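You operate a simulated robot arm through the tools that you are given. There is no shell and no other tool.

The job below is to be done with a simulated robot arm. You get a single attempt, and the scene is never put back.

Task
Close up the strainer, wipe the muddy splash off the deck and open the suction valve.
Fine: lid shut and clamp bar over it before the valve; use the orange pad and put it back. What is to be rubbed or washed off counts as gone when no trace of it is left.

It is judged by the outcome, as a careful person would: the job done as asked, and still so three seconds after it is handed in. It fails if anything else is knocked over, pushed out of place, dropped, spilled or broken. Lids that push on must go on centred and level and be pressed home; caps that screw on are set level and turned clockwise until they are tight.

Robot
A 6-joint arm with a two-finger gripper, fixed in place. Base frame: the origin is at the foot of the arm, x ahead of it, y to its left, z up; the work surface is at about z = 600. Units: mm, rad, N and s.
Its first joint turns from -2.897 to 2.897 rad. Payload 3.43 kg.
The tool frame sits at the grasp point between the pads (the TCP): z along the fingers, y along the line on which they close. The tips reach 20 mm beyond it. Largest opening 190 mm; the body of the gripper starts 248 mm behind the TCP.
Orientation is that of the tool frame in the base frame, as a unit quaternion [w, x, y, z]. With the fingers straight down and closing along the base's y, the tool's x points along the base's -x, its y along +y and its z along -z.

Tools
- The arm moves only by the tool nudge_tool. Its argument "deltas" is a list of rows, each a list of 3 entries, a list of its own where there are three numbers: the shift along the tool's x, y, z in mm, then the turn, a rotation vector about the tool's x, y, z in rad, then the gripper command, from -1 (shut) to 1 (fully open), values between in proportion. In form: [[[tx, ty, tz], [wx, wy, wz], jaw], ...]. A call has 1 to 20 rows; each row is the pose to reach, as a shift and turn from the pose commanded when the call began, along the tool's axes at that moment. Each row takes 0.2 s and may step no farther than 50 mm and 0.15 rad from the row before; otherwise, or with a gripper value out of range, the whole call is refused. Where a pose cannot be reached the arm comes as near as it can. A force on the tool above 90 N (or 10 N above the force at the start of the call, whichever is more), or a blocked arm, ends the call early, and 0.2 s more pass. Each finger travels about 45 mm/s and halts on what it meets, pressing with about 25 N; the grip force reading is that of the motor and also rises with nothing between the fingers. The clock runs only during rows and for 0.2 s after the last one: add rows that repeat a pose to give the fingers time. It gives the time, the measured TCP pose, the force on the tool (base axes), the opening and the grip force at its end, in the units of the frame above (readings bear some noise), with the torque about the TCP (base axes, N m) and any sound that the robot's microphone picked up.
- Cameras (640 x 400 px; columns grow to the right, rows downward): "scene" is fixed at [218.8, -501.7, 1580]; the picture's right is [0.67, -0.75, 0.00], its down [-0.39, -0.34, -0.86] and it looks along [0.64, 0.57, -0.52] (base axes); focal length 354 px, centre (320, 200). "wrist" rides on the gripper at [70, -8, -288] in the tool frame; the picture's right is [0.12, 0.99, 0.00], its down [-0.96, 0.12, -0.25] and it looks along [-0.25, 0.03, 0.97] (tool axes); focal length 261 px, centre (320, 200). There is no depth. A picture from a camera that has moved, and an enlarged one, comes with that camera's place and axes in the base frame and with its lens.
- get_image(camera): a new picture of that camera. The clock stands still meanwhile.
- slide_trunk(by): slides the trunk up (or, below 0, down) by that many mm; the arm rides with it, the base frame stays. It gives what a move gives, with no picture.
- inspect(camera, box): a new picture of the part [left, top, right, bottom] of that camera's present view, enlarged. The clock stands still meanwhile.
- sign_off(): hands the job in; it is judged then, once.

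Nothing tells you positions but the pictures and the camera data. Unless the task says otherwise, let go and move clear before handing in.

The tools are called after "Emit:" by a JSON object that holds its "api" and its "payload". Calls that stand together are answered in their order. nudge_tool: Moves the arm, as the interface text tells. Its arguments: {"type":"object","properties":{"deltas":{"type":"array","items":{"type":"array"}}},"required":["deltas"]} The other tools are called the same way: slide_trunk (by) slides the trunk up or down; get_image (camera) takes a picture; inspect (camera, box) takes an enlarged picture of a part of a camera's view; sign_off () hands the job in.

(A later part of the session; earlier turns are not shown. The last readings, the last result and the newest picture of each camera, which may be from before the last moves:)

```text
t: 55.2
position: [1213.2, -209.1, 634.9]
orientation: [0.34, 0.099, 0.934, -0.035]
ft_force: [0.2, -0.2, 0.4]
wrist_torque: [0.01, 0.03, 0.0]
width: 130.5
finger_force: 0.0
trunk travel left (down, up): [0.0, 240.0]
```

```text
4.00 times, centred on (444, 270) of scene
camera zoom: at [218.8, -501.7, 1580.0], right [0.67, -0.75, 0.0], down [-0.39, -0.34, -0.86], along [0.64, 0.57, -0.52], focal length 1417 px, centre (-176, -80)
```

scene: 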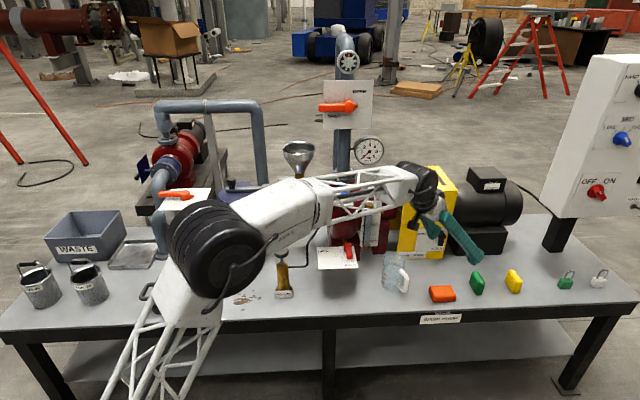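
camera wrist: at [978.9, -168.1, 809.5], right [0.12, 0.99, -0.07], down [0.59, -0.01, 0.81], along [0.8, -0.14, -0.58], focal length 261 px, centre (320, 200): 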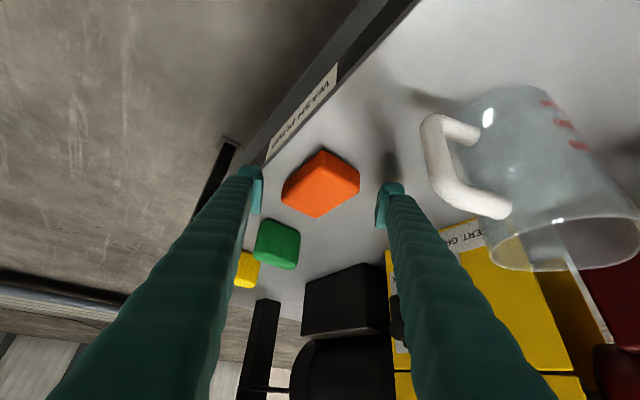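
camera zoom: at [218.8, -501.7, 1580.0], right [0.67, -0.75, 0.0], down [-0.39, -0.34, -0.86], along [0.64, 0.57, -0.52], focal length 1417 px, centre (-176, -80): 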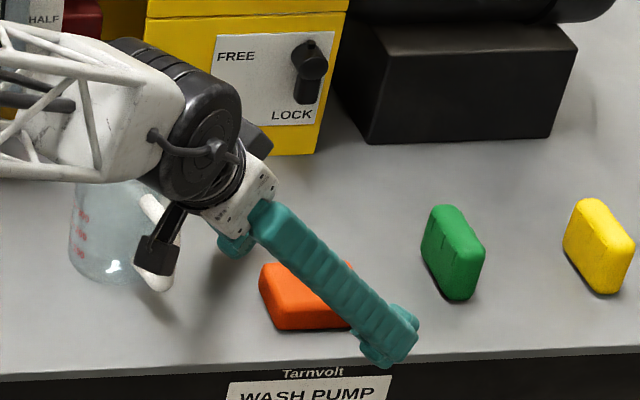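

The fingers straddle the pad with clearance to the pitcher. I'll lower 3 mm and close.

Emit:
{"api": "nudge_tool", "payload": {"deltas": [[[1.9, 0, 2.3], [0, 0, 0], 0.37], [[1.9, 0, 2.3], [0, 0, 0], 0.1], [[1.9, 0, 2.3], [0, 0, 0], 0.0], [[1.9, 0, 2.3], [0, 0, 0], -0.1], [[1.9, 0, 2.3], [0, 0, 0], -0.2], [[1.9, 0, 2.3], [0, 0, 0], -0.3], [[1.9, 0, 2.3], [0, 0, 0], -0.4], [[1.9, 0, 2.3], [0, 0, 0], -0.4]]}}

Emit:
{"api": "get_image", "payload": {"camera": "wrist"}}

Emit:
{"api": "inspect", "payload": {"camera": "scene", "box": [380, 220, 508, 320]}}

```text
t: 57.0
position: [1213.7, -209.5, 630.7]
orientation: [0.339, 0.099, 0.935, -0.035]
ft_force: [-0.9, 0.2, 0.6]
wrist_torque: [-0.04, -0.02, -0.03]
width: 62.2
finger_force: 25.3
trunk travel left (down, up): [0.0, 240.0]
```

```text
taken
camera wrist: at [979.1, -167.8, 806.5], right [0.12, 0.99, -0.07], down [0.59, -0.01, 0.81], along [0.8, -0.14, -0.59], focal length 261 px, centre (320, 200)
```

wrist: 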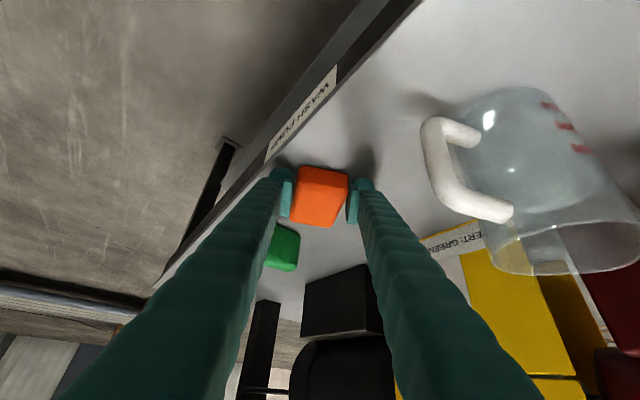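

```text
4.00 times, centred on (444, 270) of scene
camera zoom: at [218.8, -501.7, 1580.0], right [0.67, -0.75, 0.0], down [-0.39, -0.34, -0.86], along [0.64, 0.57, -0.52], focal length 1417 px, centre (-176, -80)
```

zoom: 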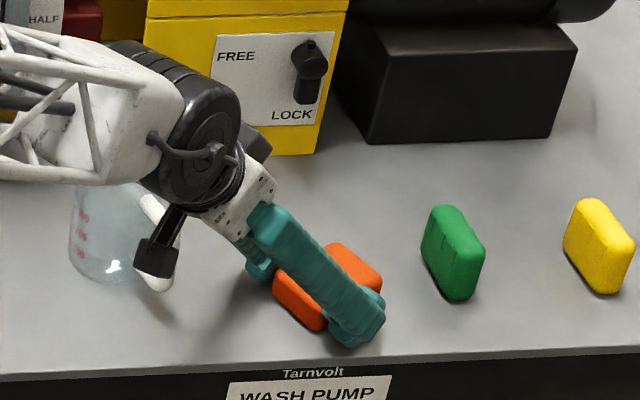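

The pad has turned flush into the fingers (62 mm, held at about 25 N). I'll grip fully, lift straight up and check it hangs well.

Emit:
{"api": "nudge_tool", "payload": {"deltas": [[[0, 0, 0], [0, 0, 0], -1], [[0, 0, 0], [0, 0, 0], -1], [[-6.4, 0, -7.7], [0, 0, 0], -1], [[-19, 0, -23], [0, 0, 0], -1], [[-45, 0, -54], [0, 0, 0], -1], [[-75, 0, -90], [0, 0, 0], -1], [[-105, 0, -126], [0, 0, 0], -1], [[-135, 0, -162], [0, 0, 0], -1], [[-160, 0, -192], [0, 0, 0], -1]]}}

Emit:
{"api": "get_image", "payload": {"camera": "wrist"}}

Emit:
{"api": "inspect", "payload": {"camera": "scene", "box": [380, 160, 540, 300]}}

```text
t: 59.0
position: [1213.7, -208.8, 881.2]
orientation: [0.34, 0.099, 0.935, -0.036]
ft_force: [0.7, 0.2, 0.8]
wrist_torque: [0.01, -0.05, 0.03]
width: 0.3
finger_force: 25.2
trunk travel left (down, up): [0.0, 240.0]
```

```text
taken
camera wrist: at [979.1, -167.3, 1057.1], right [0.12, 0.99, -0.07], down [0.59, -0.01, 0.81], along [0.8, -0.14, -0.59], focal length 261 px, centre (320, 200)
```

wrist: 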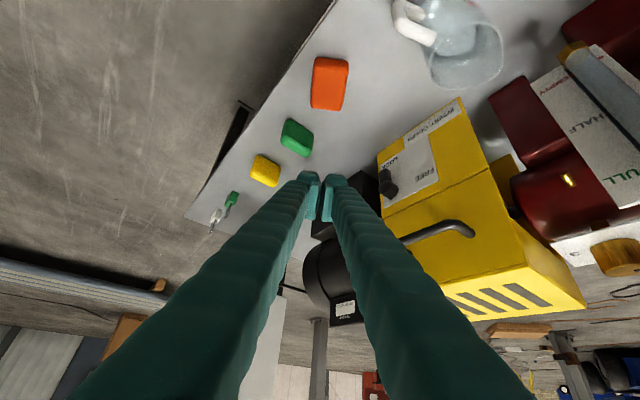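

```text
2.86 times, centred on (460, 230) of scene
camera zoom: at [218.8, -501.7, 1580.0], right [0.67, -0.75, 0.0], down [-0.39, -0.34, -0.86], along [0.64, 0.57, -0.52], focal length 1012 px, centre (-80, 114)
```

zoom: 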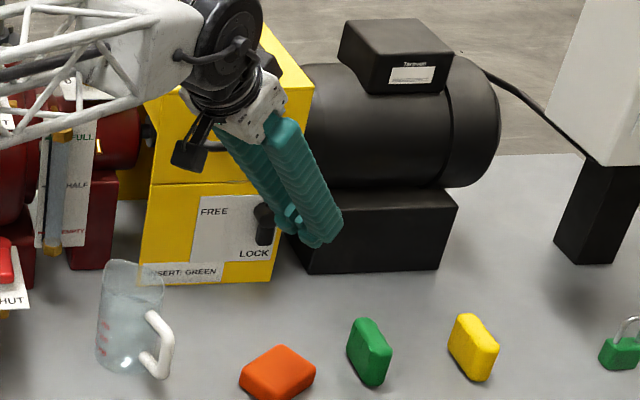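

The pad slipped out of the grip on the way up. It's still on the deck near its place but rotated. I'll look at its shape and position before gripping again.

Emit:
{"api": "inspect", "payload": {"camera": "scene", "box": [400, 265, 496, 325]}}

Emit:
{"api": "inspect", "payload": {"camera": "wrist", "box": [270, 30, 398, 130]}}

```text
6.67 times, centred on (448, 295) of scene
camera zoom: at [218.8, -501.7, 1580.0], right [0.67, -0.75, 0.0], down [-0.39, -0.34, -0.86], along [0.64, 0.57, -0.52], focal length 2362 px, centre (-533, -433)
```

zoom: 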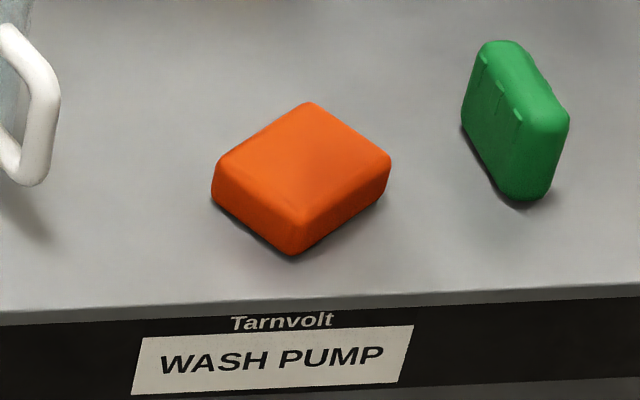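

```text
4.00 times, centred on (334, 80) of wrist
camera zoom: at [979.1, -167.3, 1057.1], right [0.12, 0.99, -0.07], down [0.59, -0.01, 0.81], along [0.8, -0.14, -0.59], focal length 1043 px, centre (264, 680)
```

zoom: 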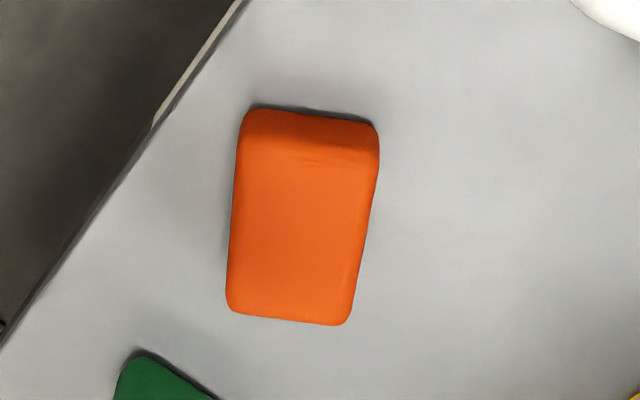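

The pad is now centred at (1231, -214) with its long side along the tool's direction. I'll try a steeper tool for a deeper, wider bite, testing reach above the pad first.

Emit:
{"api": "nudge_tool", "payload": {"deltas": [[[32, 0, 38.5], [0, 0, 0], -0.6], [[64, 0, 77], [0, 0, 0], -0.3], [[90, -1, 111], [0, 0, 0], 0], [[106.5, -1, 150.5], [0, 0, 0], 0], [[106.5, -1, 150.5], [0, 0.05, 0], 0], [[106.5, -1, 150.5], [0, 0.1, 0], 0], [[106.5, -1, 150.5], [0, 0.14, 0], 0]]}}

Emit:
{"api": "get_image", "payload": {"camera": "wrist"}}

```text
t: 60.6
position: [1228.0, -214.5, 697.5]
orientation: [0.274, 0.1, 0.956, -0.027]
ft_force: [-0.5, 0.1, 1.1]
wrist_torque: [-0.02, 0.0, -0.01]
width: 95.2
finger_force: 0.0
trunk travel left (down, up): [0.0, 240.0]
```

```text
taken
camera wrist: at [1019.8, -177.8, 904.5], right [0.11, 0.99, -0.06], down [0.69, -0.03, 0.72], along [0.71, -0.12, -0.69], focal length 261 px, centre (320, 200)
```

wrist: 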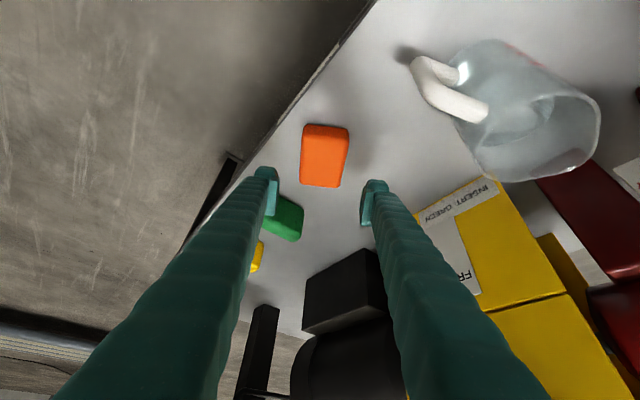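

Emit:
{"api": "nudge_tool", "payload": {"deltas": [[[0, 0, 0], [0, 0.06, 0], 0], [[0, 0, 0], [0, 0.12, 0], 0], [[0, 0, 0], [0, 0.18, 0], 0]]}}

```text
t: 61.4
position: [1228.2, -213.6, 698.3]
orientation: [0.186, 0.103, 0.977, -0.019]
ft_force: [0.4, 0.2, 0.6]
wrist_torque: [0.01, -0.01, 0.03]
width: 95.1
finger_force: 0.1
trunk travel left (down, up): [0.0, 240.0]
```

Emit:
{"api": "nudge_tool", "payload": {"deltas": [[[0, 0, 0], [0, 0.06, 0], 0], [[0, 0, 0], [0, 0.12, 0], 0], [[0, 0, 0], [0, 0.18, 0], 0]]}}

```text
t: 62.2
position: [1228.0, -213.2, 698.6]
orientation: [0.098, 0.104, 0.99, -0.01]
ft_force: [0.0, 0.0, 0.9]
wrist_torque: [-0.01, -0.05, 0.03]
width: 95.0
finger_force: 0.0
trunk travel left (down, up): [0.0, 240.0]
```

Lowering the trunk greatly extended the reach, so I'll go fully vertical.

Emit:
{"api": "nudge_tool", "payload": {"deltas": [[[0, 0, 0], [0, 0.1, 0], 0], [[0, 0, 0], [0, 0.196, 0], 0]]}}

Emit:
{"api": "get_image", "payload": {"camera": "wrist"}}

Emit:
{"api": "get_image", "payload": {"camera": "scene"}}

```text
t: 62.8
position: [1189.6, -207.2, 683.3]
orientation: [0.024, 0.105, 0.994, -0.001]
ft_force: [-0.2, 0.6, -0.6]
wrist_torque: [-0.01, 0.05, 0.0]
width: 94.9
finger_force: 0.0
out of reach, approached as far as the arm can: row 1, 2
trunk travel left (down, up): [0.0, 240.0]
```

```text
taken
camera wrist: at [1106.2, -197.6, 967.2], right [0.09, 1.0, 0.0], down [0.95, -0.09, 0.29], along [0.29, -0.03, -0.96], focal length 261 px, centre (320, 200)
```

wrist: 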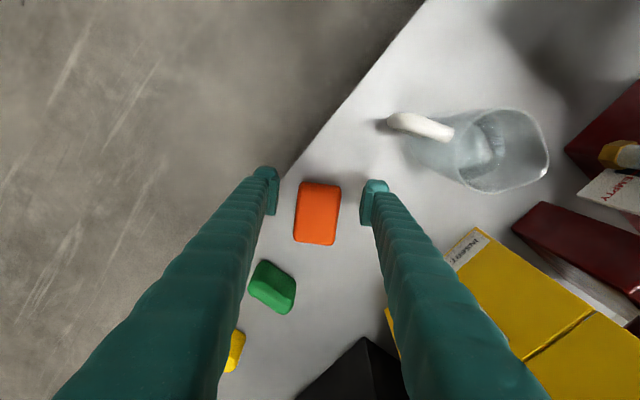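

```text
taken
```

scene: 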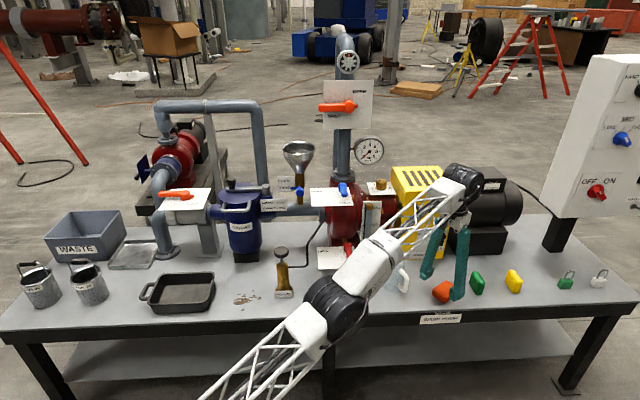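

The vertical limit is about r=1207, so I'll use roughly 12° of tilt, centre on the pad and descend.

Emit:
{"api": "nudge_tool", "payload": {"deltas": [[[0, 0, 0], [0, -0.1, 0], 0], [[0, 0, 0], [0, -0.21, 0], 0], [[0, 0, 0], [0, -0.21, 0], 0]]}}

Emit:
{"api": "get_image", "payload": {"camera": "wrist"}}

```text
t: 63.6
position: [1190.8, -207.3, 682.3]
orientation: [0.026, 0.104, 0.994, -0.002]
ft_force: [-0.2, -0.7, 0.2]
wrist_torque: [0.01, 0.01, 0.05]
width: 95.0
finger_force: 0.0
out of reach, approached as far as the arm can: row 1, 2, 3
trunk travel left (down, up): [0.0, 240.0]
```

```text
taken
camera wrist: at [1106.2, -197.6, 966.6], right [0.09, 1.0, 0.0], down [0.95, -0.09, 0.3], along [0.29, -0.03, -0.96], focal length 261 px, centre (320, 200)
```

wrist: 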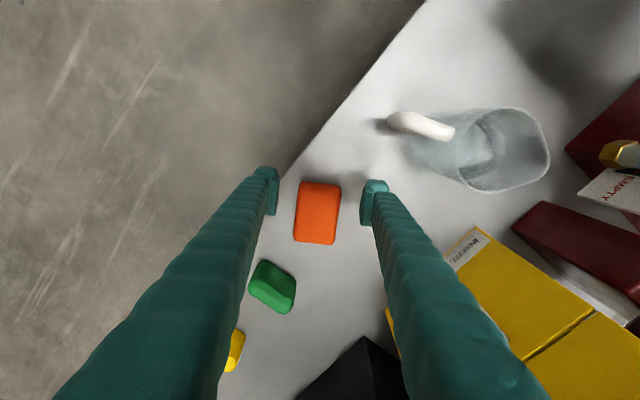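

Emit:
{"api": "nudge_tool", "payload": {"deltas": [[[40, 0, -10], [0, 0, 0], 0], [[80, 0, -20], [0, 0, 0], 0], [[80, 0, -20], [0, -0.1, 0], 0], [[80, 0, -20], [0, -0.2, 0], 0]]}}

```text
t: 64.6
position: [1184.7, -206.2, 687.4]
orientation: [0.022, 0.105, 0.994, -0.001]
ft_force: [0.5, -0.2, -0.7]
wrist_torque: [-0.01, 0.0, -0.01]
width: 94.9
finger_force: 0.1
out of reach, approached as far as the arm can: row 1, 2, 3, 4
trunk travel left (down, up): [0.0, 240.0]
```

The arm is fully stretched and creeping. I'll give it a longer inward pull to unlock it.

Emit:
{"api": "nudge_tool", "payload": {"deltas": [[[30, 0, -20], [0, 0, 0], 0], [[60, 0, -40], [0, 0, 0], 0], [[90, 0, -60], [0, 0, 0], 0], [[120, 0, -80], [0, 0, 0], 0], [[150, 0, -100], [0, 0, 0], 0], [[150, 0, -100], [0, 0, 0], 0], [[150, 0, -100], [0, 0, 0], 0], [[150, 0, -100], [0, 0, 0], 0]]}}

Emit:
{"api": "get_image", "payload": {"camera": "scene"}}

```text
t: 66.4
position: [1129.8, -192.6, 800.3]
orientation: [0.02, 0.104, 0.994, -0.002]
ft_force: [0.7, 0.5, 0.2]
wrist_torque: [0.0, -0.06, 0.01]
width: 95.0
finger_force: 0.0
out of reach, approached as far as the arm can: row 1, 2, 3, 4, 5, 6, 7, 8
trunk travel left (down, up): [0.0, 240.0]
```

```text
taken
```

scene: 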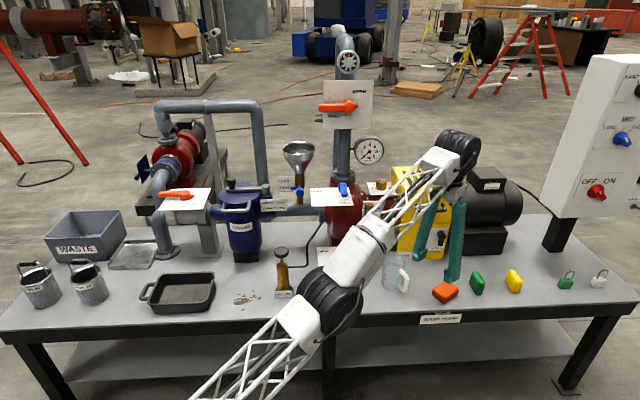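

Emit:
{"api": "nudge_tool", "payload": {"deltas": [[[45, 0, 0], [0, -0.1, 0], 0], [[90, 0, 0], [0, -0.2, 0], 0], [[135, 0, 0], [0, -0.3, 0], 0], [[180, 0, 0], [0, -0.4, 0], 0], [[225, 0, 0], [0, -0.5, 0], 0], [[270, 0, 0], [0, -0.5, 0], 0], [[315, 0, 0], [0, -0.5, 0], 0], [[315, 0, 0], [0, -0.5, 0], 0]]}}

Emit:
{"api": "get_image", "payload": {"camera": "scene"}}

```text
t: 68.2
position: [1075.9, -160.4, 1019.3]
orientation: [0.122, 0.106, 0.987, -0.019]
ft_force: [0.6, -0.7, 0.7]
wrist_torque: [-0.01, -0.01, -0.01]
width: 94.7
finger_force: 0.1
out of reach, approached as far as the arm can: row 1, 2, 3, 4, 5, 6, 7, 8
trunk travel left (down, up): [0.0, 240.0]
```

```text
taken
```

scene: 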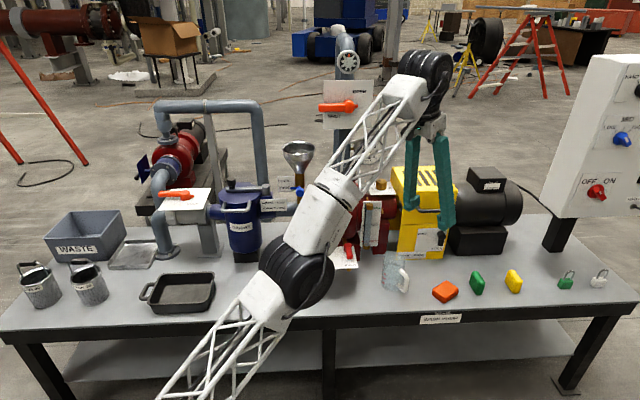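

Emit:
{"api": "nudge_tool", "payload": {"deltas": [[[-41, -3, -14], [0, 0, 0], 0], [[-83, -5, -28], [0, 0, 0], 0], [[-125, -8, -42], [0, 0, 0], 0], [[-166, -11, -56], [0, 0, 0], 0], [[-208, -14, -70], [0, 0, 0], 0], [[-250, -16, -84], [0, 0, 0], 0], [[-291, -19, -98], [0, 0, 0], 0], [[-333, -21, -112], [0, 0, 0], 0], [[-333, -21, -112], [0, 0, 0], 0], [[-333, -21, -112], [0, 0, 0], 0], [[-333, -21, -112], [0, 0, 0], 0], [[-333, -21, -112], [0, 0, 0], 0]]}}

Emit:
{"api": "get_image", "payload": {"camera": "scene"}}

```text
t: 70.8
position: [1081.0, -187.0, 1010.2]
orientation: [0.122, 0.106, 0.987, -0.019]
ft_force: [0.6, -0.1, 0.1]
wrist_torque: [0.01, 0.0, -0.01]
width: 95.0
finger_force: 0.1
out of reach, approached as far as the arm can: row 1, 2, 3, 4, 5, 6, 7, 8, 9, 10, 11, 12
trunk travel left (down, up): [0.0, 240.0]
```

```text
taken
```

scene: 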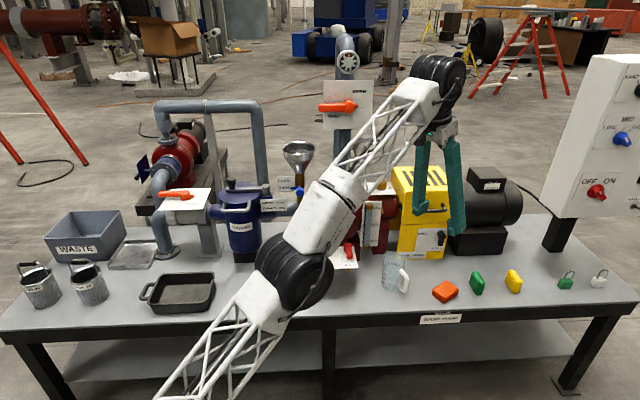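

The commanded pose has drifted far from where the arm is. I'll bring the command back to the actual pose to resynchronise.

Emit:
{"api": "nudge_tool", "payload": {"deltas": [[[-36.2, 8.3, 27.6], [0, 0.093, 0], 0], [[-72.4, 16.6, 55.2], [0, 0.186, 0], 0], [[-108.6, 24.9, 82.8], [0, 0.279, 0], 0], [[-144.8, 33.2, 110.4], [0, 0.372, 0], 0], [[-181, 41.5, 138], [0, 0.465, 0], 0], [[-181, 41.5, 138], [0, 0.465, 0], 0], [[-181, 41.5, 138], [0, 0.465, 0], 0]]}}

```text
t: 72.4
position: [1033.4, -153.6, 781.9]
orientation: [-0.106, 0.108, 0.988, 0.006]
ft_force: [0.0, -0.6, -0.2]
wrist_torque: [-0.02, -0.01, 0.0]
width: 95.1
finger_force: 0.1
out of reach, approached as far as the arm can: row 1, 2, 3, 4, 5, 6, 7
trunk travel left (down, up): [0.0, 240.0]
```

Emit:
{"api": "nudge_tool", "payload": {"deltas": [[[30, 0, 0], [0, 0, 0], 0], [[60, 0, 0], [0, 0, 0], 0], [[60, 0, 0], [0, 0, 0], 0]]}}

Emit:
{"api": "get_image", "payload": {"camera": "scene"}}

```text
t: 73.2
position: [977.0, -140.0, 793.0]
orientation: [-0.109, 0.107, 0.988, 0.005]
ft_force: [-0.5, 0.1, 0.4]
wrist_torque: [0.03, -0.06, 0.01]
width: 95.0
finger_force: 0.0
trunk travel left (down, up): [0.0, 240.0]
```

```text
taken
```

scene: 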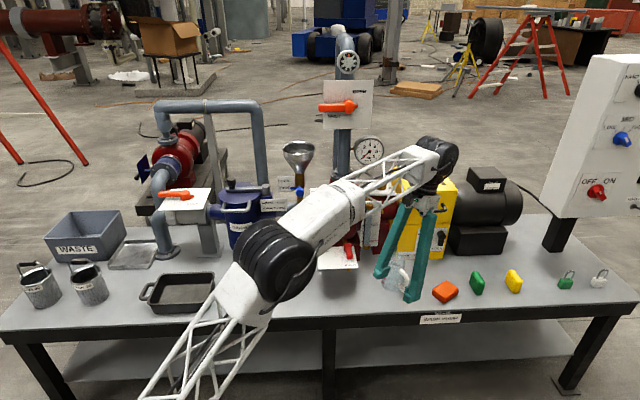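

It's free again. I'll tilt outward to 18° with margin from the reach limit and head back over the pad.

Emit:
{"api": "nudge_tool", "payload": {"deltas": [[[0, 0, -40], [0, -0.1, 0], 0], [[0, 0, -70], [0, -0.23, 0], 0], [[0, 0, -70], [0, -0.37, 0], 0], [[0, 0, -70], [0, -0.53, 0], 0]]}}

```text
refused: row 4 steps farther than a row can; nothing moved
```

Emit:
{"api": "nudge_tool", "payload": {"deltas": [[[0, 0, -40], [0, -0.13, 0], 0], [[0, 0, -70], [0, -0.26, 0], 0], [[0, 0, -70], [0, -0.39, 0], 0], [[0, 0, -70], [0, -0.53, 0], 0]]}}

Emit:
{"api": "get_image", "payload": {"camera": "wrist"}}

```text
t: 74.2
position: [992.2, -143.4, 860.0]
orientation: [0.154, 0.105, 0.982, -0.023]
ft_force: [1.5, -0.2, -0.1]
wrist_torque: [0.0, 0.1, 0.0]
width: 95.0
finger_force: 0.0
trunk travel left (down, up): [0.0, 240.0]
```

```text
taken
camera wrist: at [838.3, -113.3, 1112.1], right [0.1, 0.99, -0.05], down [0.85, -0.06, 0.53], along [0.52, -0.1, -0.85], focal length 261 px, centre (320, 200)
```

wrist: 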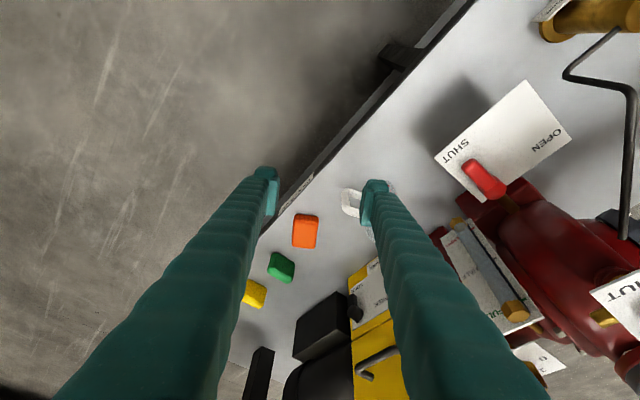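

Emit:
{"api": "nudge_tool", "payload": {"deltas": [[[-31, -2.7, 38], [0, 0, 0], 0], [[-62, -5.4, 76], [0, 0, 0], 0], [[-93, -8.1, 114], [0, 0, 0], 0], [[-124, -10.9, 152], [0, 0, 0], 0], [[-155, -13.6, 190], [0, 0, 0], 0], [[-186, -16.3, 228], [0, 0, 0], 0]]}}

Emit:
{"api": "get_image", "payload": {"camera": "wrist"}}

```text
t: 75.6
position: [1228.9, -210.7, 704.0]
orientation: [0.155, 0.105, 0.982, -0.022]
ft_force: [-0.6, -0.3, 1.6]
wrist_torque: [-0.01, -0.02, -0.03]
width: 95.1
finger_force: 0.0
trunk travel left (down, up): [0.0, 240.0]
```

```text
taken
camera wrist: at [1075.7, -182.8, 955.2], right [0.1, 0.99, -0.05], down [0.84, -0.06, 0.53], along [0.53, -0.1, -0.85], focal length 261 px, centre (320, 200)
```

wrist: 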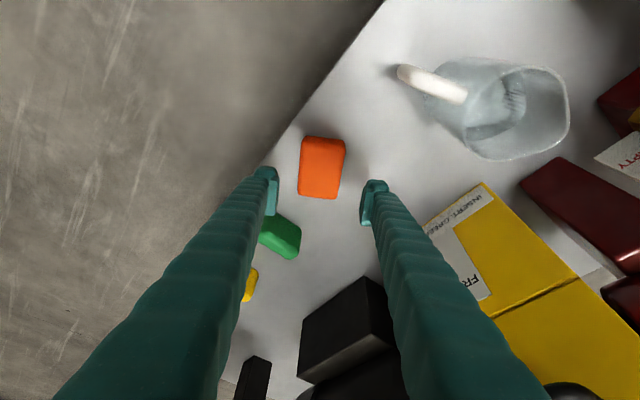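

Emit:
{"api": "nudge_tool", "payload": {"deltas": [[[7, -1.8, 24], [0, 0, 0], 0], [[14, -1.8, 48], [0, 0, 0], 0], [[18, -1.8, 63], [0, 0, 0], 0], [[20.8, -1.8, 73.1], [0, 0, 0], 0]]}}

Emit:
{"api": "get_image", "payload": {"camera": "wrist"}}

Emit:
{"api": "inspect", "payload": {"camera": "scene", "box": [390, 230, 518, 320]}}

```text
t: 76.6
position: [1231.5, -216.6, 626.6]
orientation: [0.155, 0.105, 0.982, -0.023]
ft_force: [0.0, -0.3, -0.7]
wrist_torque: [0.03, -0.02, 0.02]
width: 95.1
finger_force: 0.0
trunk travel left (down, up): [0.0, 240.0]
```

```text
taken
camera wrist: at [1077.8, -187.2, 877.9], right [0.1, 0.99, -0.05], down [0.85, -0.06, 0.53], along [0.52, -0.1, -0.85], focal length 261 px, centre (320, 200)
```

wrist: 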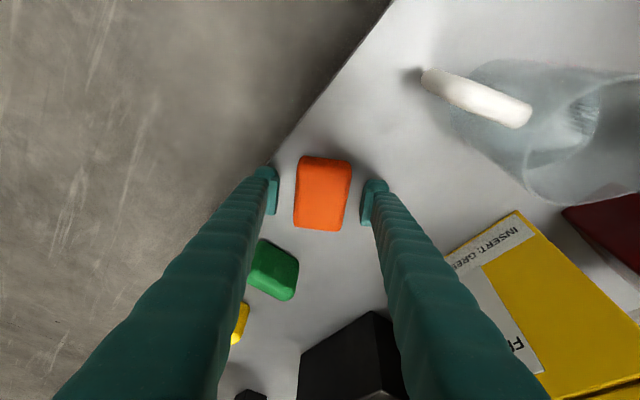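

```text
4.44 times, centred on (454, 275) of scene
camera zoom: at [218.8, -501.7, 1580.0], right [0.67, -0.75, 0.0], down [-0.39, -0.34, -0.86], along [0.64, 0.57, -0.52], focal length 1574 px, centre (-276, -133)
```

zoom: 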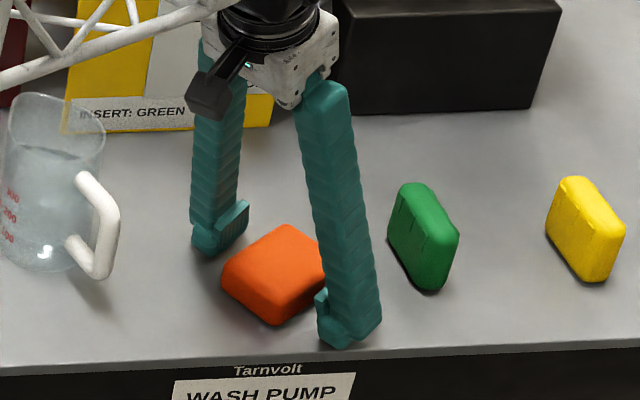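

Emit:
{"api": "nudge_tool", "payload": {"deltas": [[[0, 0, 0], [0, 0, 0], -0.2], [[0, 0, 0], [0, 0, 0], -0.35], [[0, 0, 0], [0, 0, 0], -0.45], [[0, 0, 0], [0, 0, 0], -0.45]]}}

Emit:
{"api": "get_image", "payload": {"camera": "wrist"}}

```text
t: 77.6
position: [1231.1, -216.0, 626.0]
orientation: [0.154, 0.105, 0.982, -0.023]
ft_force: [-0.3, 0.1, -0.7]
wrist_torque: [0.0, 0.0, 0.0]
width: 58.6
finger_force: 25.1
trunk travel left (down, up): [0.0, 240.0]
```

```text
taken
camera wrist: at [1077.7, -187.1, 877.8], right [0.1, 0.99, -0.05], down [0.85, -0.06, 0.53], along [0.52, -0.1, -0.85], focal length 261 px, centre (320, 200)
```

wrist: 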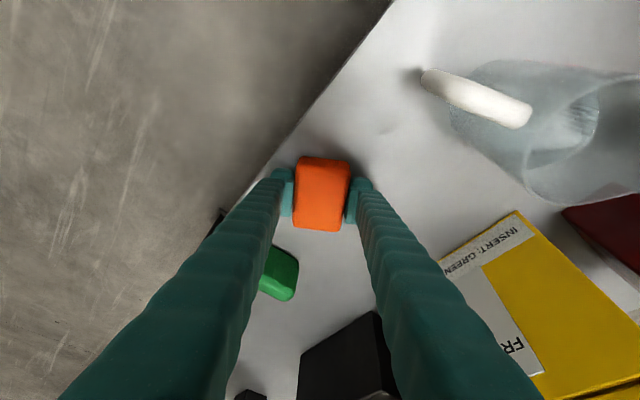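

Emit:
{"api": "nudge_tool", "payload": {"deltas": [[[0, 0, 0], [0, 0, 0], -0.6], [[0, 0, 0], [0, 0, 0], -0.8], [[0, 0, 0], [0, 0, 0], -0.8]]}}

```text
t: 78.4
position: [1230.7, -215.1, 625.6]
orientation: [0.154, 0.105, 0.982, -0.023]
ft_force: [0.4, 1.6, 1.3]
wrist_torque: [0.01, -0.04, 0.02]
width: 58.8
finger_force: 25.2
trunk travel left (down, up): [0.0, 240.0]
```

The grip is stable at 58.8 mm. I'll lift a little and check.

Emit:
{"api": "nudge_tool", "payload": {"deltas": [[[-1.5, 0, -4.8], [0, 0, 0], -0.8], [[-3.1, 0, -9.5], [0, 0, 0], -0.8], [[-6.1, 0, -19], [0, 0, 0], -0.8], [[-9.2, 0, -28.5], [0, 0, 0], -0.8]]}}

Emit:
{"api": "get_image", "payload": {"camera": "wrist"}}

Emit:
{"api": "inspect", "payload": {"camera": "scene", "box": [390, 230, 518, 320]}}

```text
t: 79.4
position: [1230.7, -215.3, 655.7]
orientation: [0.155, 0.105, 0.982, -0.023]
ft_force: [0.0, -0.1, -0.4]
wrist_torque: [0.03, 0.0, 0.02]
width: 58.6
finger_force: 24.7
trunk travel left (down, up): [0.0, 240.0]
```

```text
taken
camera wrist: at [1078.1, -186.8, 908.2], right [0.1, 0.99, -0.05], down [0.85, -0.06, 0.53], along [0.52, -0.1, -0.85], focal length 261 px, centre (320, 200)
```

wrist: 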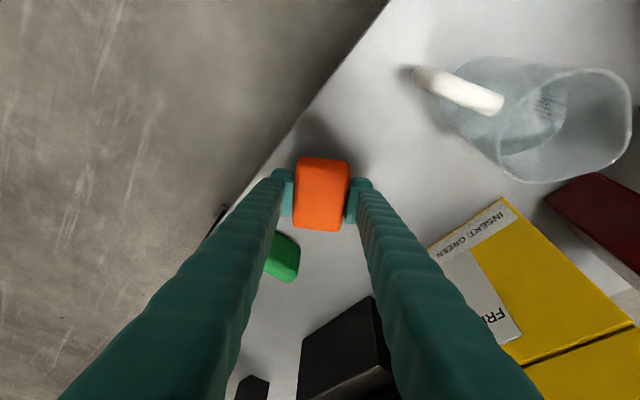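

```text
4.44 times, centred on (454, 275) of scene
camera zoom: at [218.8, -501.7, 1580.0], right [0.67, -0.75, 0.0], down [-0.39, -0.34, -0.86], along [0.64, 0.57, -0.52], focal length 1574 px, centre (-276, -133)
```

zoom: 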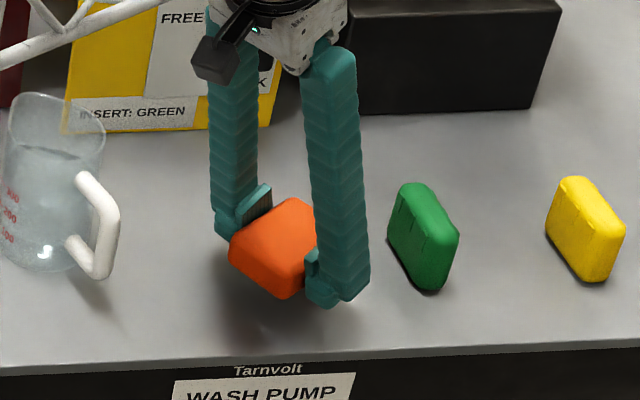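

The pad is held and lifted cleanly. I'll carry it up and over to above the splash, keeping it high.

Emit:
{"api": "nudge_tool", "payload": {"deltas": [[[-12.3, 0, -38], [0, 0, 0], -0.8], [[-24.6, 0, -76.1], [0, 0, 0], -0.8], [[-17.5, -1.3, -120.4], [0, 0, 0], -0.8], [[-10.3, -2.7, -164.7], [0, 0, 0], -0.8], [[22, 1, -194.1], [0, 0, 0], -0.8], [[54.2, 4.8, -223.5], [0, 0, 0], -0.8], [[86.5, 8.6, -253], [0, 0, 0], -0.8], [[118.7, 12.3, -282.4], [0, 0, 0], -0.8], [[151, 16.1, -311.8], [0, 0, 0], -0.8], [[182.5, 51.8, -322.5], [0, 0, 0], -0.8], [[214, 87.4, -333.2], [0, 0, 0], -0.8], [[245.4, 123.1, -343.8], [0, 0, 0], -0.8], [[276.9, 158.8, -354.5], [0, 0, 0], -0.8], [[308.4, 194.5, -365.2], [0, 0, 0], -0.8], [[339.9, 230.1, -375.9], [0, 0, 0], -0.8], [[371.4, 265.8, -386.6], [0, 0, 0], -0.8], [[402.8, 301.5, -397.3], [0, 0, 0], -0.8], [[434.3, 337.2, -407.9], [0, 0, 0], -0.8], [[465.8, 372.8, -418.6], [0, 0, 0], -0.8], [[497.3, 408.5, -429.3], [0, 0, 0], -0.8]]}}

Emit:
{"api": "get_image", "payload": {"camera": "wrist"}}

Emit:
{"api": "get_image", "payload": {"camera": "scene"}}

```text
t: 83.6
position: [727.8, 316.4, 906.5]
orientation: [0.154, 0.105, 0.982, -0.024]
ft_force: [1.0, 0.3, -0.8]
wrist_torque: [0.06, 0.04, 0.03]
width: 58.7
finger_force: 25.2
trunk travel left (down, up): [0.0, 240.0]
```

```text
taken
camera wrist: at [573.8, 345.7, 1158.0], right [0.1, 0.99, -0.05], down [0.85, -0.06, 0.53], along [0.52, -0.1, -0.85], focal length 261 px, centre (320, 200)
```

wrist: 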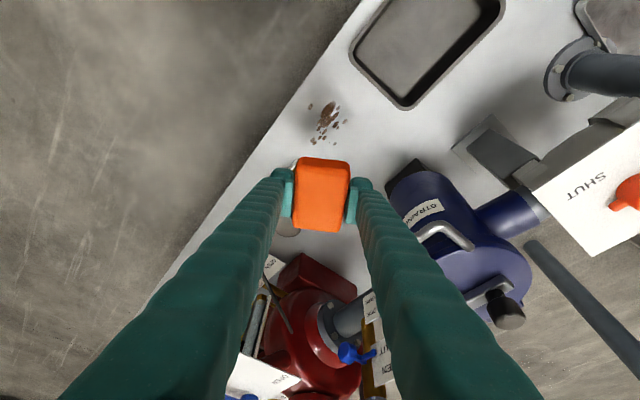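

```text
taken
```

scene: 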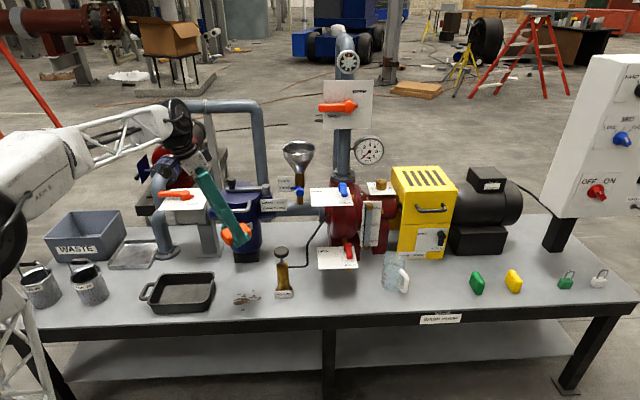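

Emit:
{"api": "inspect", "payload": {"camera": "wrist", "box": [280, 80, 376, 140]}}

```text
6.67 times, centred on (328, 110) of wrist
camera zoom: at [573.8, 345.7, 1158.0], right [0.1, 0.99, -0.05], down [0.85, -0.06, 0.53], along [0.52, -0.1, -0.85], focal length 1738 px, centre (267, 800)
```

zoom: 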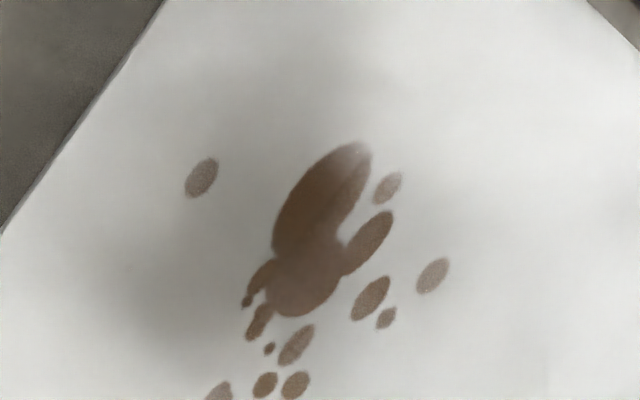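

The splash spans about x 685–780, y 280–358. I'll lower the pad to just above the deck at its centre.

Emit:
{"api": "nudge_tool", "payload": {"deltas": [[[13.8, 0, 42.8], [0, 0, 0], -0.8], [[27.6, 0, 85.6], [0, 0, 0], -0.8], [[41.4, 0, 128.4], [0, 0, 0], -0.8], [[55.3, 0, 171.2], [0, 0, 0], -0.8], [[69.1, 0, 214], [0, 0, 0], -0.8], [[82.9, 0, 256.8], [0, 0, 0], -0.8]]}}

Emit:
{"api": "get_image", "payload": {"camera": "wrist"}}

Emit:
{"api": "inspect", "payload": {"camera": "scene", "box": [190, 230, 318, 330]}}

```text
t: 85.0
position: [726.0, 312.0, 636.1]
orientation: [0.155, 0.105, 0.982, -0.023]
ft_force: [0.0, -0.1, 0.4]
wrist_torque: [0.09, -0.04, 0.01]
width: 58.5
finger_force: 25.2
trunk travel left (down, up): [0.0, 240.0]
```

```text
taken
camera wrist: at [573.6, 341.1, 887.2], right [0.1, 0.99, -0.05], down [0.85, -0.06, 0.53], along [0.52, -0.1, -0.85], focal length 261 px, centre (320, 200)
```

wrist: 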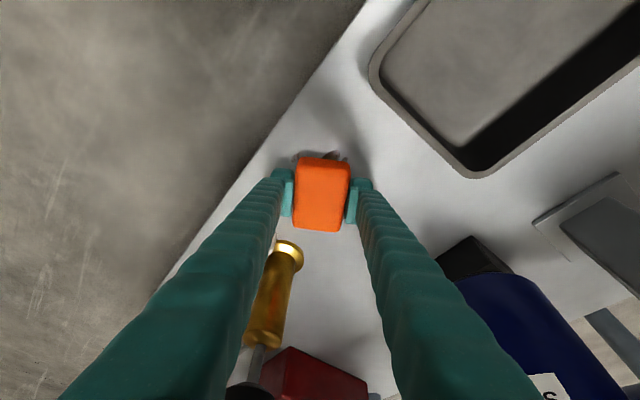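

```text
4.00 times, centred on (254, 280) of scene
camera zoom: at [218.8, -501.7, 1580.0], right [0.67, -0.75, 0.0], down [-0.39, -0.34, -0.86], along [0.64, 0.57, -0.52], focal length 1417 px, centre (584, -120)
```

zoom: 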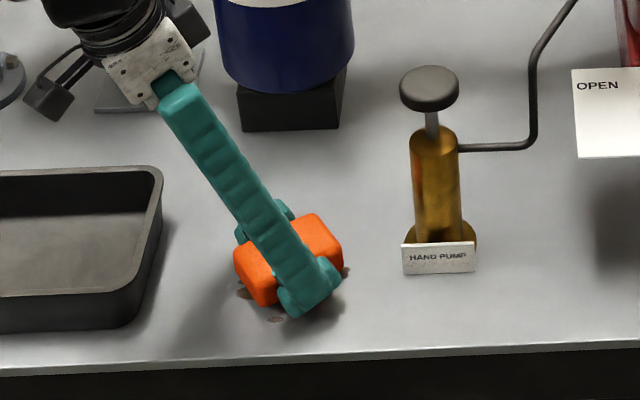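

Emit:
{"api": "nudge_tool", "payload": {"deltas": [[[1.8, 0, 5.7], [0, 0, 0], -0.8], [[2.8, 0, 8.6], [0, 0, 0], -0.8], [[3.2, 0, 10], [0, 0, 0], -0.8], [[3.5, 0, 11], [0, 0, 0], -0.8]]}}

```text
t: 86.0
position: [726.1, 312.3, 625.3]
orientation: [0.155, 0.105, 0.982, -0.022]
ft_force: [-2.0, -1.3, 11.2]
wrist_torque: [0.29, -0.02, 0.05]
width: 58.6
finger_force: 24.8
trunk travel left (down, up): [0.0, 240.0]
```

The pad is on the deck with 11 N of pressure. I'll start the wiping strokes.

Emit:
{"api": "nudge_tool", "payload": {"deltas": [[[14.3, 0, -4.6], [0, 0, 0], -0.8], [[28.5, 0, -9.2], [0, 0, 0], -0.8], [[14.3, 0, -4.6], [0, 0, 0], -0.8], [[0, 0, 0], [0, 0, 0], -0.8], [[-13.3, 0, 4.3], [0, 0, 0], -0.8], [[-24.7, 0, 8], [0, 0, 0], -0.8], [[-24.7, 16, 8], [0, 0, 0], -0.8], [[-13.3, 16, 4.3], [0, 0, 0], -0.8], [[0, 16, 0], [0, 0, 0], -0.8], [[14.3, 16, -4.6], [0, 0, 0], -0.8], [[28.5, 16, -9.2], [0, 0, 0], -0.8], [[28.5, 32, -9.2], [0, 0, 0], -0.8], [[14.3, 32, -4.6], [0, 0, 0], -0.8], [[0, 32, 0], [0, 0, 0], -0.8], [[-13.3, 32, 4.3], [0, 0, 0], -0.8], [[-26.6, 32, 8.6], [0, 0, 0], -0.8]]}}

Emit:
{"api": "inspect", "payload": {"camera": "scene", "box": [190, 230, 318, 330]}}

Emit:
{"api": "get_image", "payload": {"camera": "wrist"}}

```text
t: 89.4
position: [760.9, 337.8, 625.3]
orientation: [0.155, 0.105, 0.982, -0.023]
ft_force: [-12.1, 1.9, 17.1]
wrist_torque: [0.09, 0.18, 0.0]
width: 58.9
finger_force: 25.2
trunk travel left (down, up): [0.0, 240.0]
```

```text
4.00 times, centred on (254, 280) of scene
camera zoom: at [218.8, -501.7, 1580.0], right [0.67, -0.75, 0.0], down [-0.39, -0.34, -0.86], along [0.64, 0.57, -0.52], focal length 1417 px, centre (584, -120)
```

zoom: 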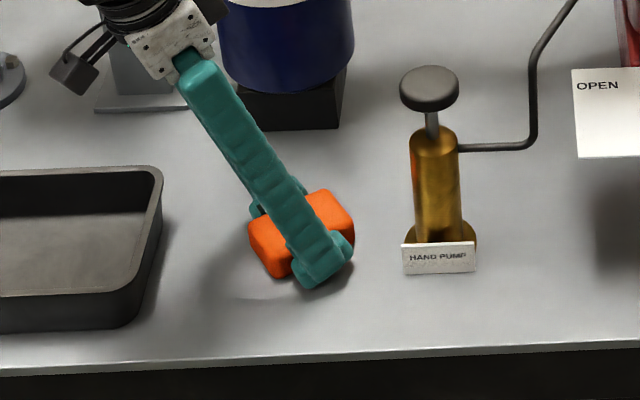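

```text
taken
camera wrist: at [607.9, 366.7, 876.7], right [0.1, 0.99, -0.05], down [0.85, -0.06, 0.53], along [0.52, -0.1, -0.85], focal length 261 px, centre (320, 200)
```

wrist: 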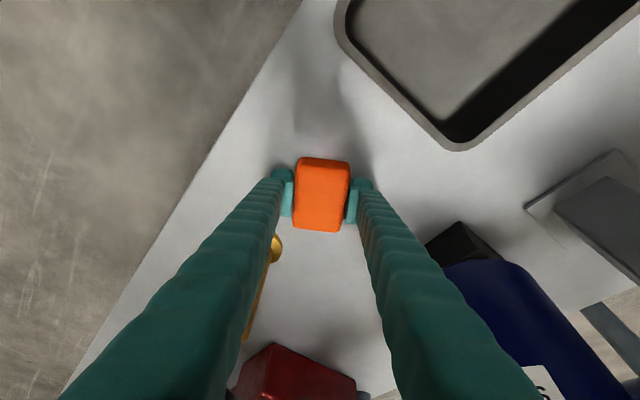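

The mud is coming off well. I'll cover the remaining near side.

Emit:
{"api": "nudge_tool", "payload": {"deltas": [[[0, -16, 0], [0, 0, 0], -0.8], [[0, -32, 0], [0, 0, 0], -0.8], [[7.6, -46, -2.5], [0, 0, 0], -0.8], [[7.6, -56, -2.5], [0, 0, 0], -0.8], [[20.9, -56, -6.8], [0, 0, 0], -0.8], [[34.2, -56, -11.1], [0, 0, 0], -0.8], [[47.6, -56, -15.4], [0, 0, 0], -0.8], [[57.1, -56, -18.5], [0, 0, 0], -0.8], [[57.1, -42, -18.5], [0, 0, 0], -0.8], [[43.7, -42, -14.2], [0, 0, 0], -0.8], [[30.4, -42, -9.9], [0, 0, 0], -0.8], [[17.1, -42, -5.5], [0, 0, 0], -0.8], [[5.7, -42, -1.8], [0, 0, 0], -0.8], [[17.1, -30, -5.5], [0, 0, 0], -0.8], [[30.4, -30, -9.9], [0, 0, 0], -0.8], [[50, -10, -16.2], [0, 0, 0], -0.8], [[30.4, -10, -9.9], [0, 0, 0], -0.8]]}}

Emit:
{"api": "inspect", "payload": {"camera": "scene", "box": [190, 230, 318, 330]}}

```text
t: 93.0
position: [727.3, 335.4, 625.2]
orientation: [0.154, 0.105, 0.982, -0.023]
ft_force: [-0.2, 0.4, 0.1]
wrist_torque: [0.0, 0.02, 0.02]
width: 58.5
finger_force: 24.4
trunk travel left (down, up): [0.0, 240.0]
```

```text
4.00 times, centred on (254, 280) of scene
camera zoom: at [218.8, -501.7, 1580.0], right [0.67, -0.75, 0.0], down [-0.39, -0.34, -0.86], along [0.64, 0.57, -0.52], focal length 1417 px, centre (584, -120)
```

zoom: 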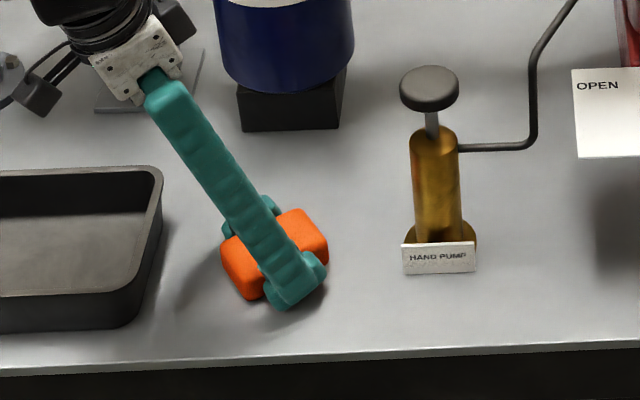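

Pressure has eased off, so I'll lift and check for remaining traces.

Emit:
{"api": "nudge_tool", "payload": {"deltas": [[[-12, 0, -38], [0, 0, 0], -0.8], [[-24.6, 0, -76], [0, 0, 0], -0.8], [[-36.8, 0, -114], [0, 0, 0], -0.8], [[-49, 0, -152], [0, 0, 0], -0.8], [[-61.4, 0, -190], [0, 0, 0], -0.8], [[-73.7, 0, -228], [0, 0, 0], -0.8]]}}

Emit:
{"api": "get_image", "payload": {"camera": "wrist"}}

Emit:
{"api": "inspect", "payload": {"camera": "scene", "box": [210, 270, 290, 320]}}

Emit:
{"api": "inspect", "payload": {"camera": "wrist", "box": [270, 60, 398, 160]}}

```text
t: 94.4
position: [728.1, 339.0, 864.2]
orientation: [0.154, 0.105, 0.982, -0.023]
ft_force: [1.2, 1.0, -1.0]
wrist_torque: [-0.03, 0.01, -0.02]
width: 58.3
finger_force: 25.0
trunk travel left (down, up): [0.0, 240.0]
```

```text
taken
camera wrist: at [576.1, 367.4, 1116.1], right [0.1, 0.99, -0.05], down [0.85, -0.06, 0.53], along [0.52, -0.1, -0.85], focal length 261 px, centre (320, 200)
```

wrist: 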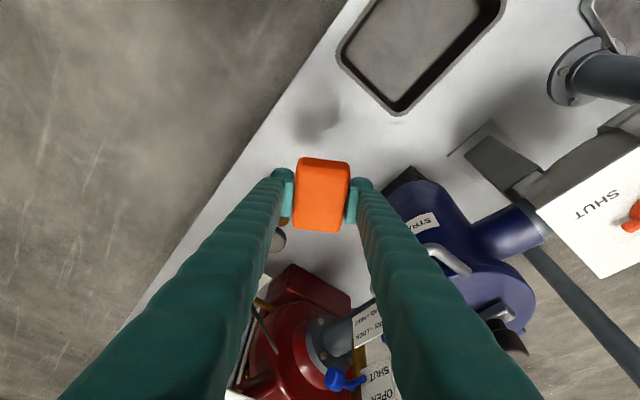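

```text
8.00 times, centred on (250, 295) of scene
camera zoom: at [218.8, -501.7, 1580.0], right [0.67, -0.75, 0.0], down [-0.39, -0.34, -0.86], along [0.64, 0.57, -0.52], focal length 2834 px, centre (880, -560)
```

zoom: 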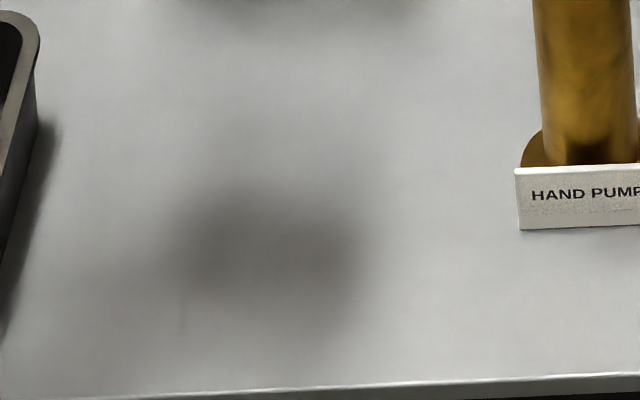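

```text
4.00 times, centred on (334, 110) of wrist
camera zoom: at [576.1, 367.4, 1116.1], right [0.1, 0.99, -0.05], down [0.85, -0.06, 0.53], along [0.52, -0.1, -0.85], focal length 1043 px, centre (264, 560)
```

zoom: 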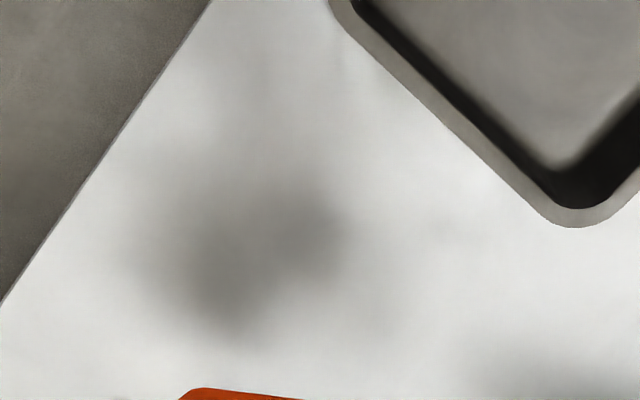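

Emit:
{"api": "nudge_tool", "payload": {"deltas": [[[-33.6, -35.4, 4.4], [0, 0, 0], -0.8], [[-67.2, -70.8, 8.7], [0, 0, 0], -0.8], [[-100.8, -106.2, 13.1], [0, 0, 0], -0.8], [[-134.4, -141.5, 17.5], [0, 0, 0], -0.8], [[-168, -176.9, 21.8], [0, 0, 0], -0.8], [[-201.6, -212.3, 26.2], [0, 0, 0], -0.8]]}}

Emit:
{"api": "inspect", "payload": {"camera": "scene", "box": [210, 270, 290, 320]}}

Emit:
{"api": "get_image", "payload": {"camera": "scene"}}

Emit:
{"api": "get_image", "payload": {"camera": "wrist"}}

```text
t: 95.8
position: [877.8, 89.2, 905.2]
orientation: [0.155, 0.105, 0.982, -0.022]
ft_force: [-0.1, 0.2, -0.7]
wrist_torque: [-0.13, -0.01, -0.05]
width: 58.7
finger_force: 25.2
trunk travel left (down, up): [0.0, 240.0]
```

```text
8.00 times, centred on (250, 295) of scene
camera zoom: at [218.8, -501.7, 1580.0], right [0.67, -0.75, 0.0], down [-0.39, -0.34, -0.86], along [0.64, 0.57, -0.52], focal length 2834 px, centre (880, -560)
```

zoom: 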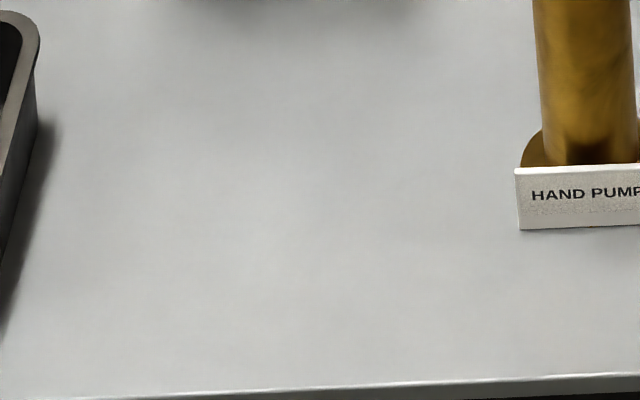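

```text
taken
```

scene: 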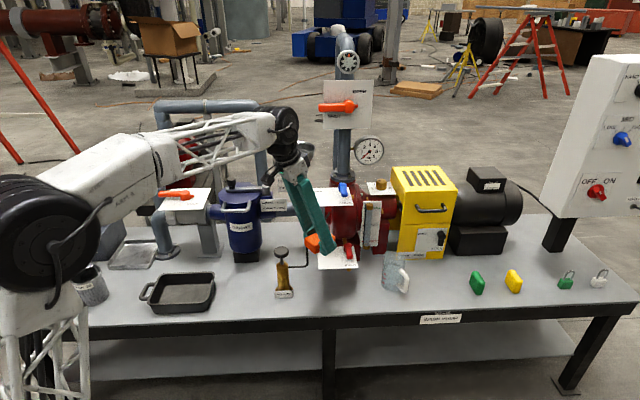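

```text
taken
camera wrist: at [725.3, 118.7, 1156.1], right [0.1, 0.99, -0.05], down [0.85, -0.06, 0.53], along [0.52, -0.09, -0.85], focal length 261 px, centre (320, 200)
```

wrist: 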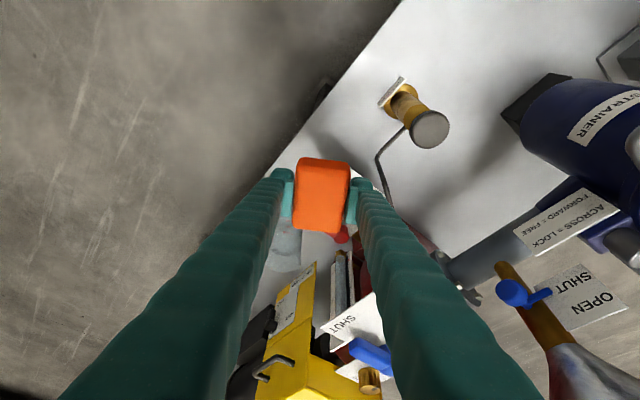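

The deck shows no trace of the splash. Now I'll take the pad back, moving along the front of the bench first.

Emit:
{"api": "nudge_tool", "payload": {"deltas": [[[-26.7, -33.8, 9.1], [0, 0, 0], -0.8], [[-53.4, -67.6, 18.2], [0, 0, 0], -0.8], [[-80.2, -101.4, 27.4], [0, 0, 0], -0.8], [[-106.9, -135.2, 36.5], [0, 0, 0], -0.8], [[-133.6, -169, 45.6], [0, 0, 0], -0.8], [[-160.3, -202.8, 54.7], [0, 0, 0], -0.8]]}}

Emit:
{"api": "nudge_tool", "payload": {"deltas": [[[0, 0, 0], [0.044, 0.002, 0.1365], -0.8], [[0, 0, 0], [0.088, 0.004, 0.273], -0.8], [[0, 0, 0], [0.132, 0.006, 0.4095], -0.8], [[0, 0, 0], [0.176, 0.0075, 0.546], -0.8]]}}

Emit:
{"api": "get_image", "payload": {"camera": "wrist"}}

Emit:
{"api": "inspect", "payload": {"camera": "scene", "box": [190, 230, 318, 330]}}

```text
t: 97.2
position: [1000.7, -145.8, 903.5]
orientation: [0.154, 0.106, 0.982, -0.024]
ft_force: [-0.3, 0.8, -0.4]
wrist_torque: [-0.14, -0.05, -0.06]
width: 58.6
finger_force: 24.9
trunk travel left (down, up): [0.0, 240.0]
```

```text
t: 98.2
position: [1000.5, -146.3, 902.8]
orientation: [0.141, 0.379, 0.912, -0.066]
ft_force: [-0.6, 0.0, -0.9]
wrist_torque: [0.06, -0.05, 0.02]
width: 58.9
finger_force: 25.2
trunk travel left (down, up): [0.0, 240.0]
```

```text
taken
camera wrist: at [887.2, -38.9, 1155.6], right [0.63, 0.78, -0.05], down [0.68, -0.51, 0.53], along [0.39, -0.36, -0.85], focal length 261 px, centre (320, 200)
```

wrist: 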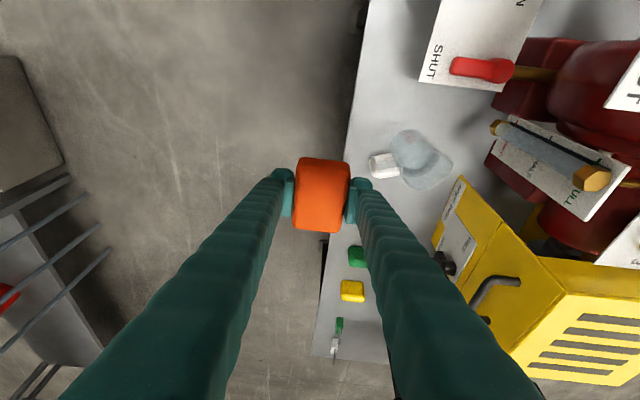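

```text
4.00 times, centred on (254, 280) of scene
camera zoom: at [218.8, -501.7, 1580.0], right [0.67, -0.75, 0.0], down [-0.39, -0.34, -0.86], along [0.64, 0.57, -0.52], focal length 1417 px, centre (584, -120)
```

zoom: 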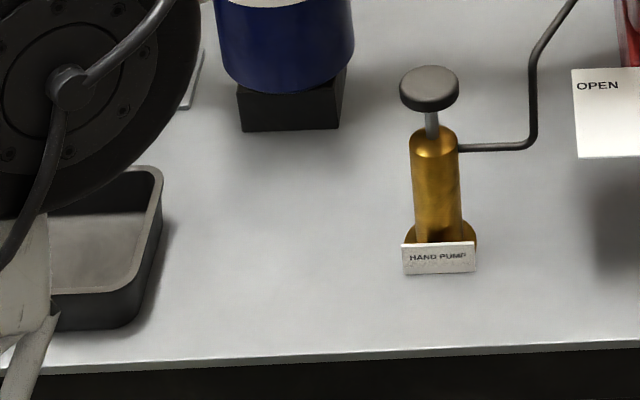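

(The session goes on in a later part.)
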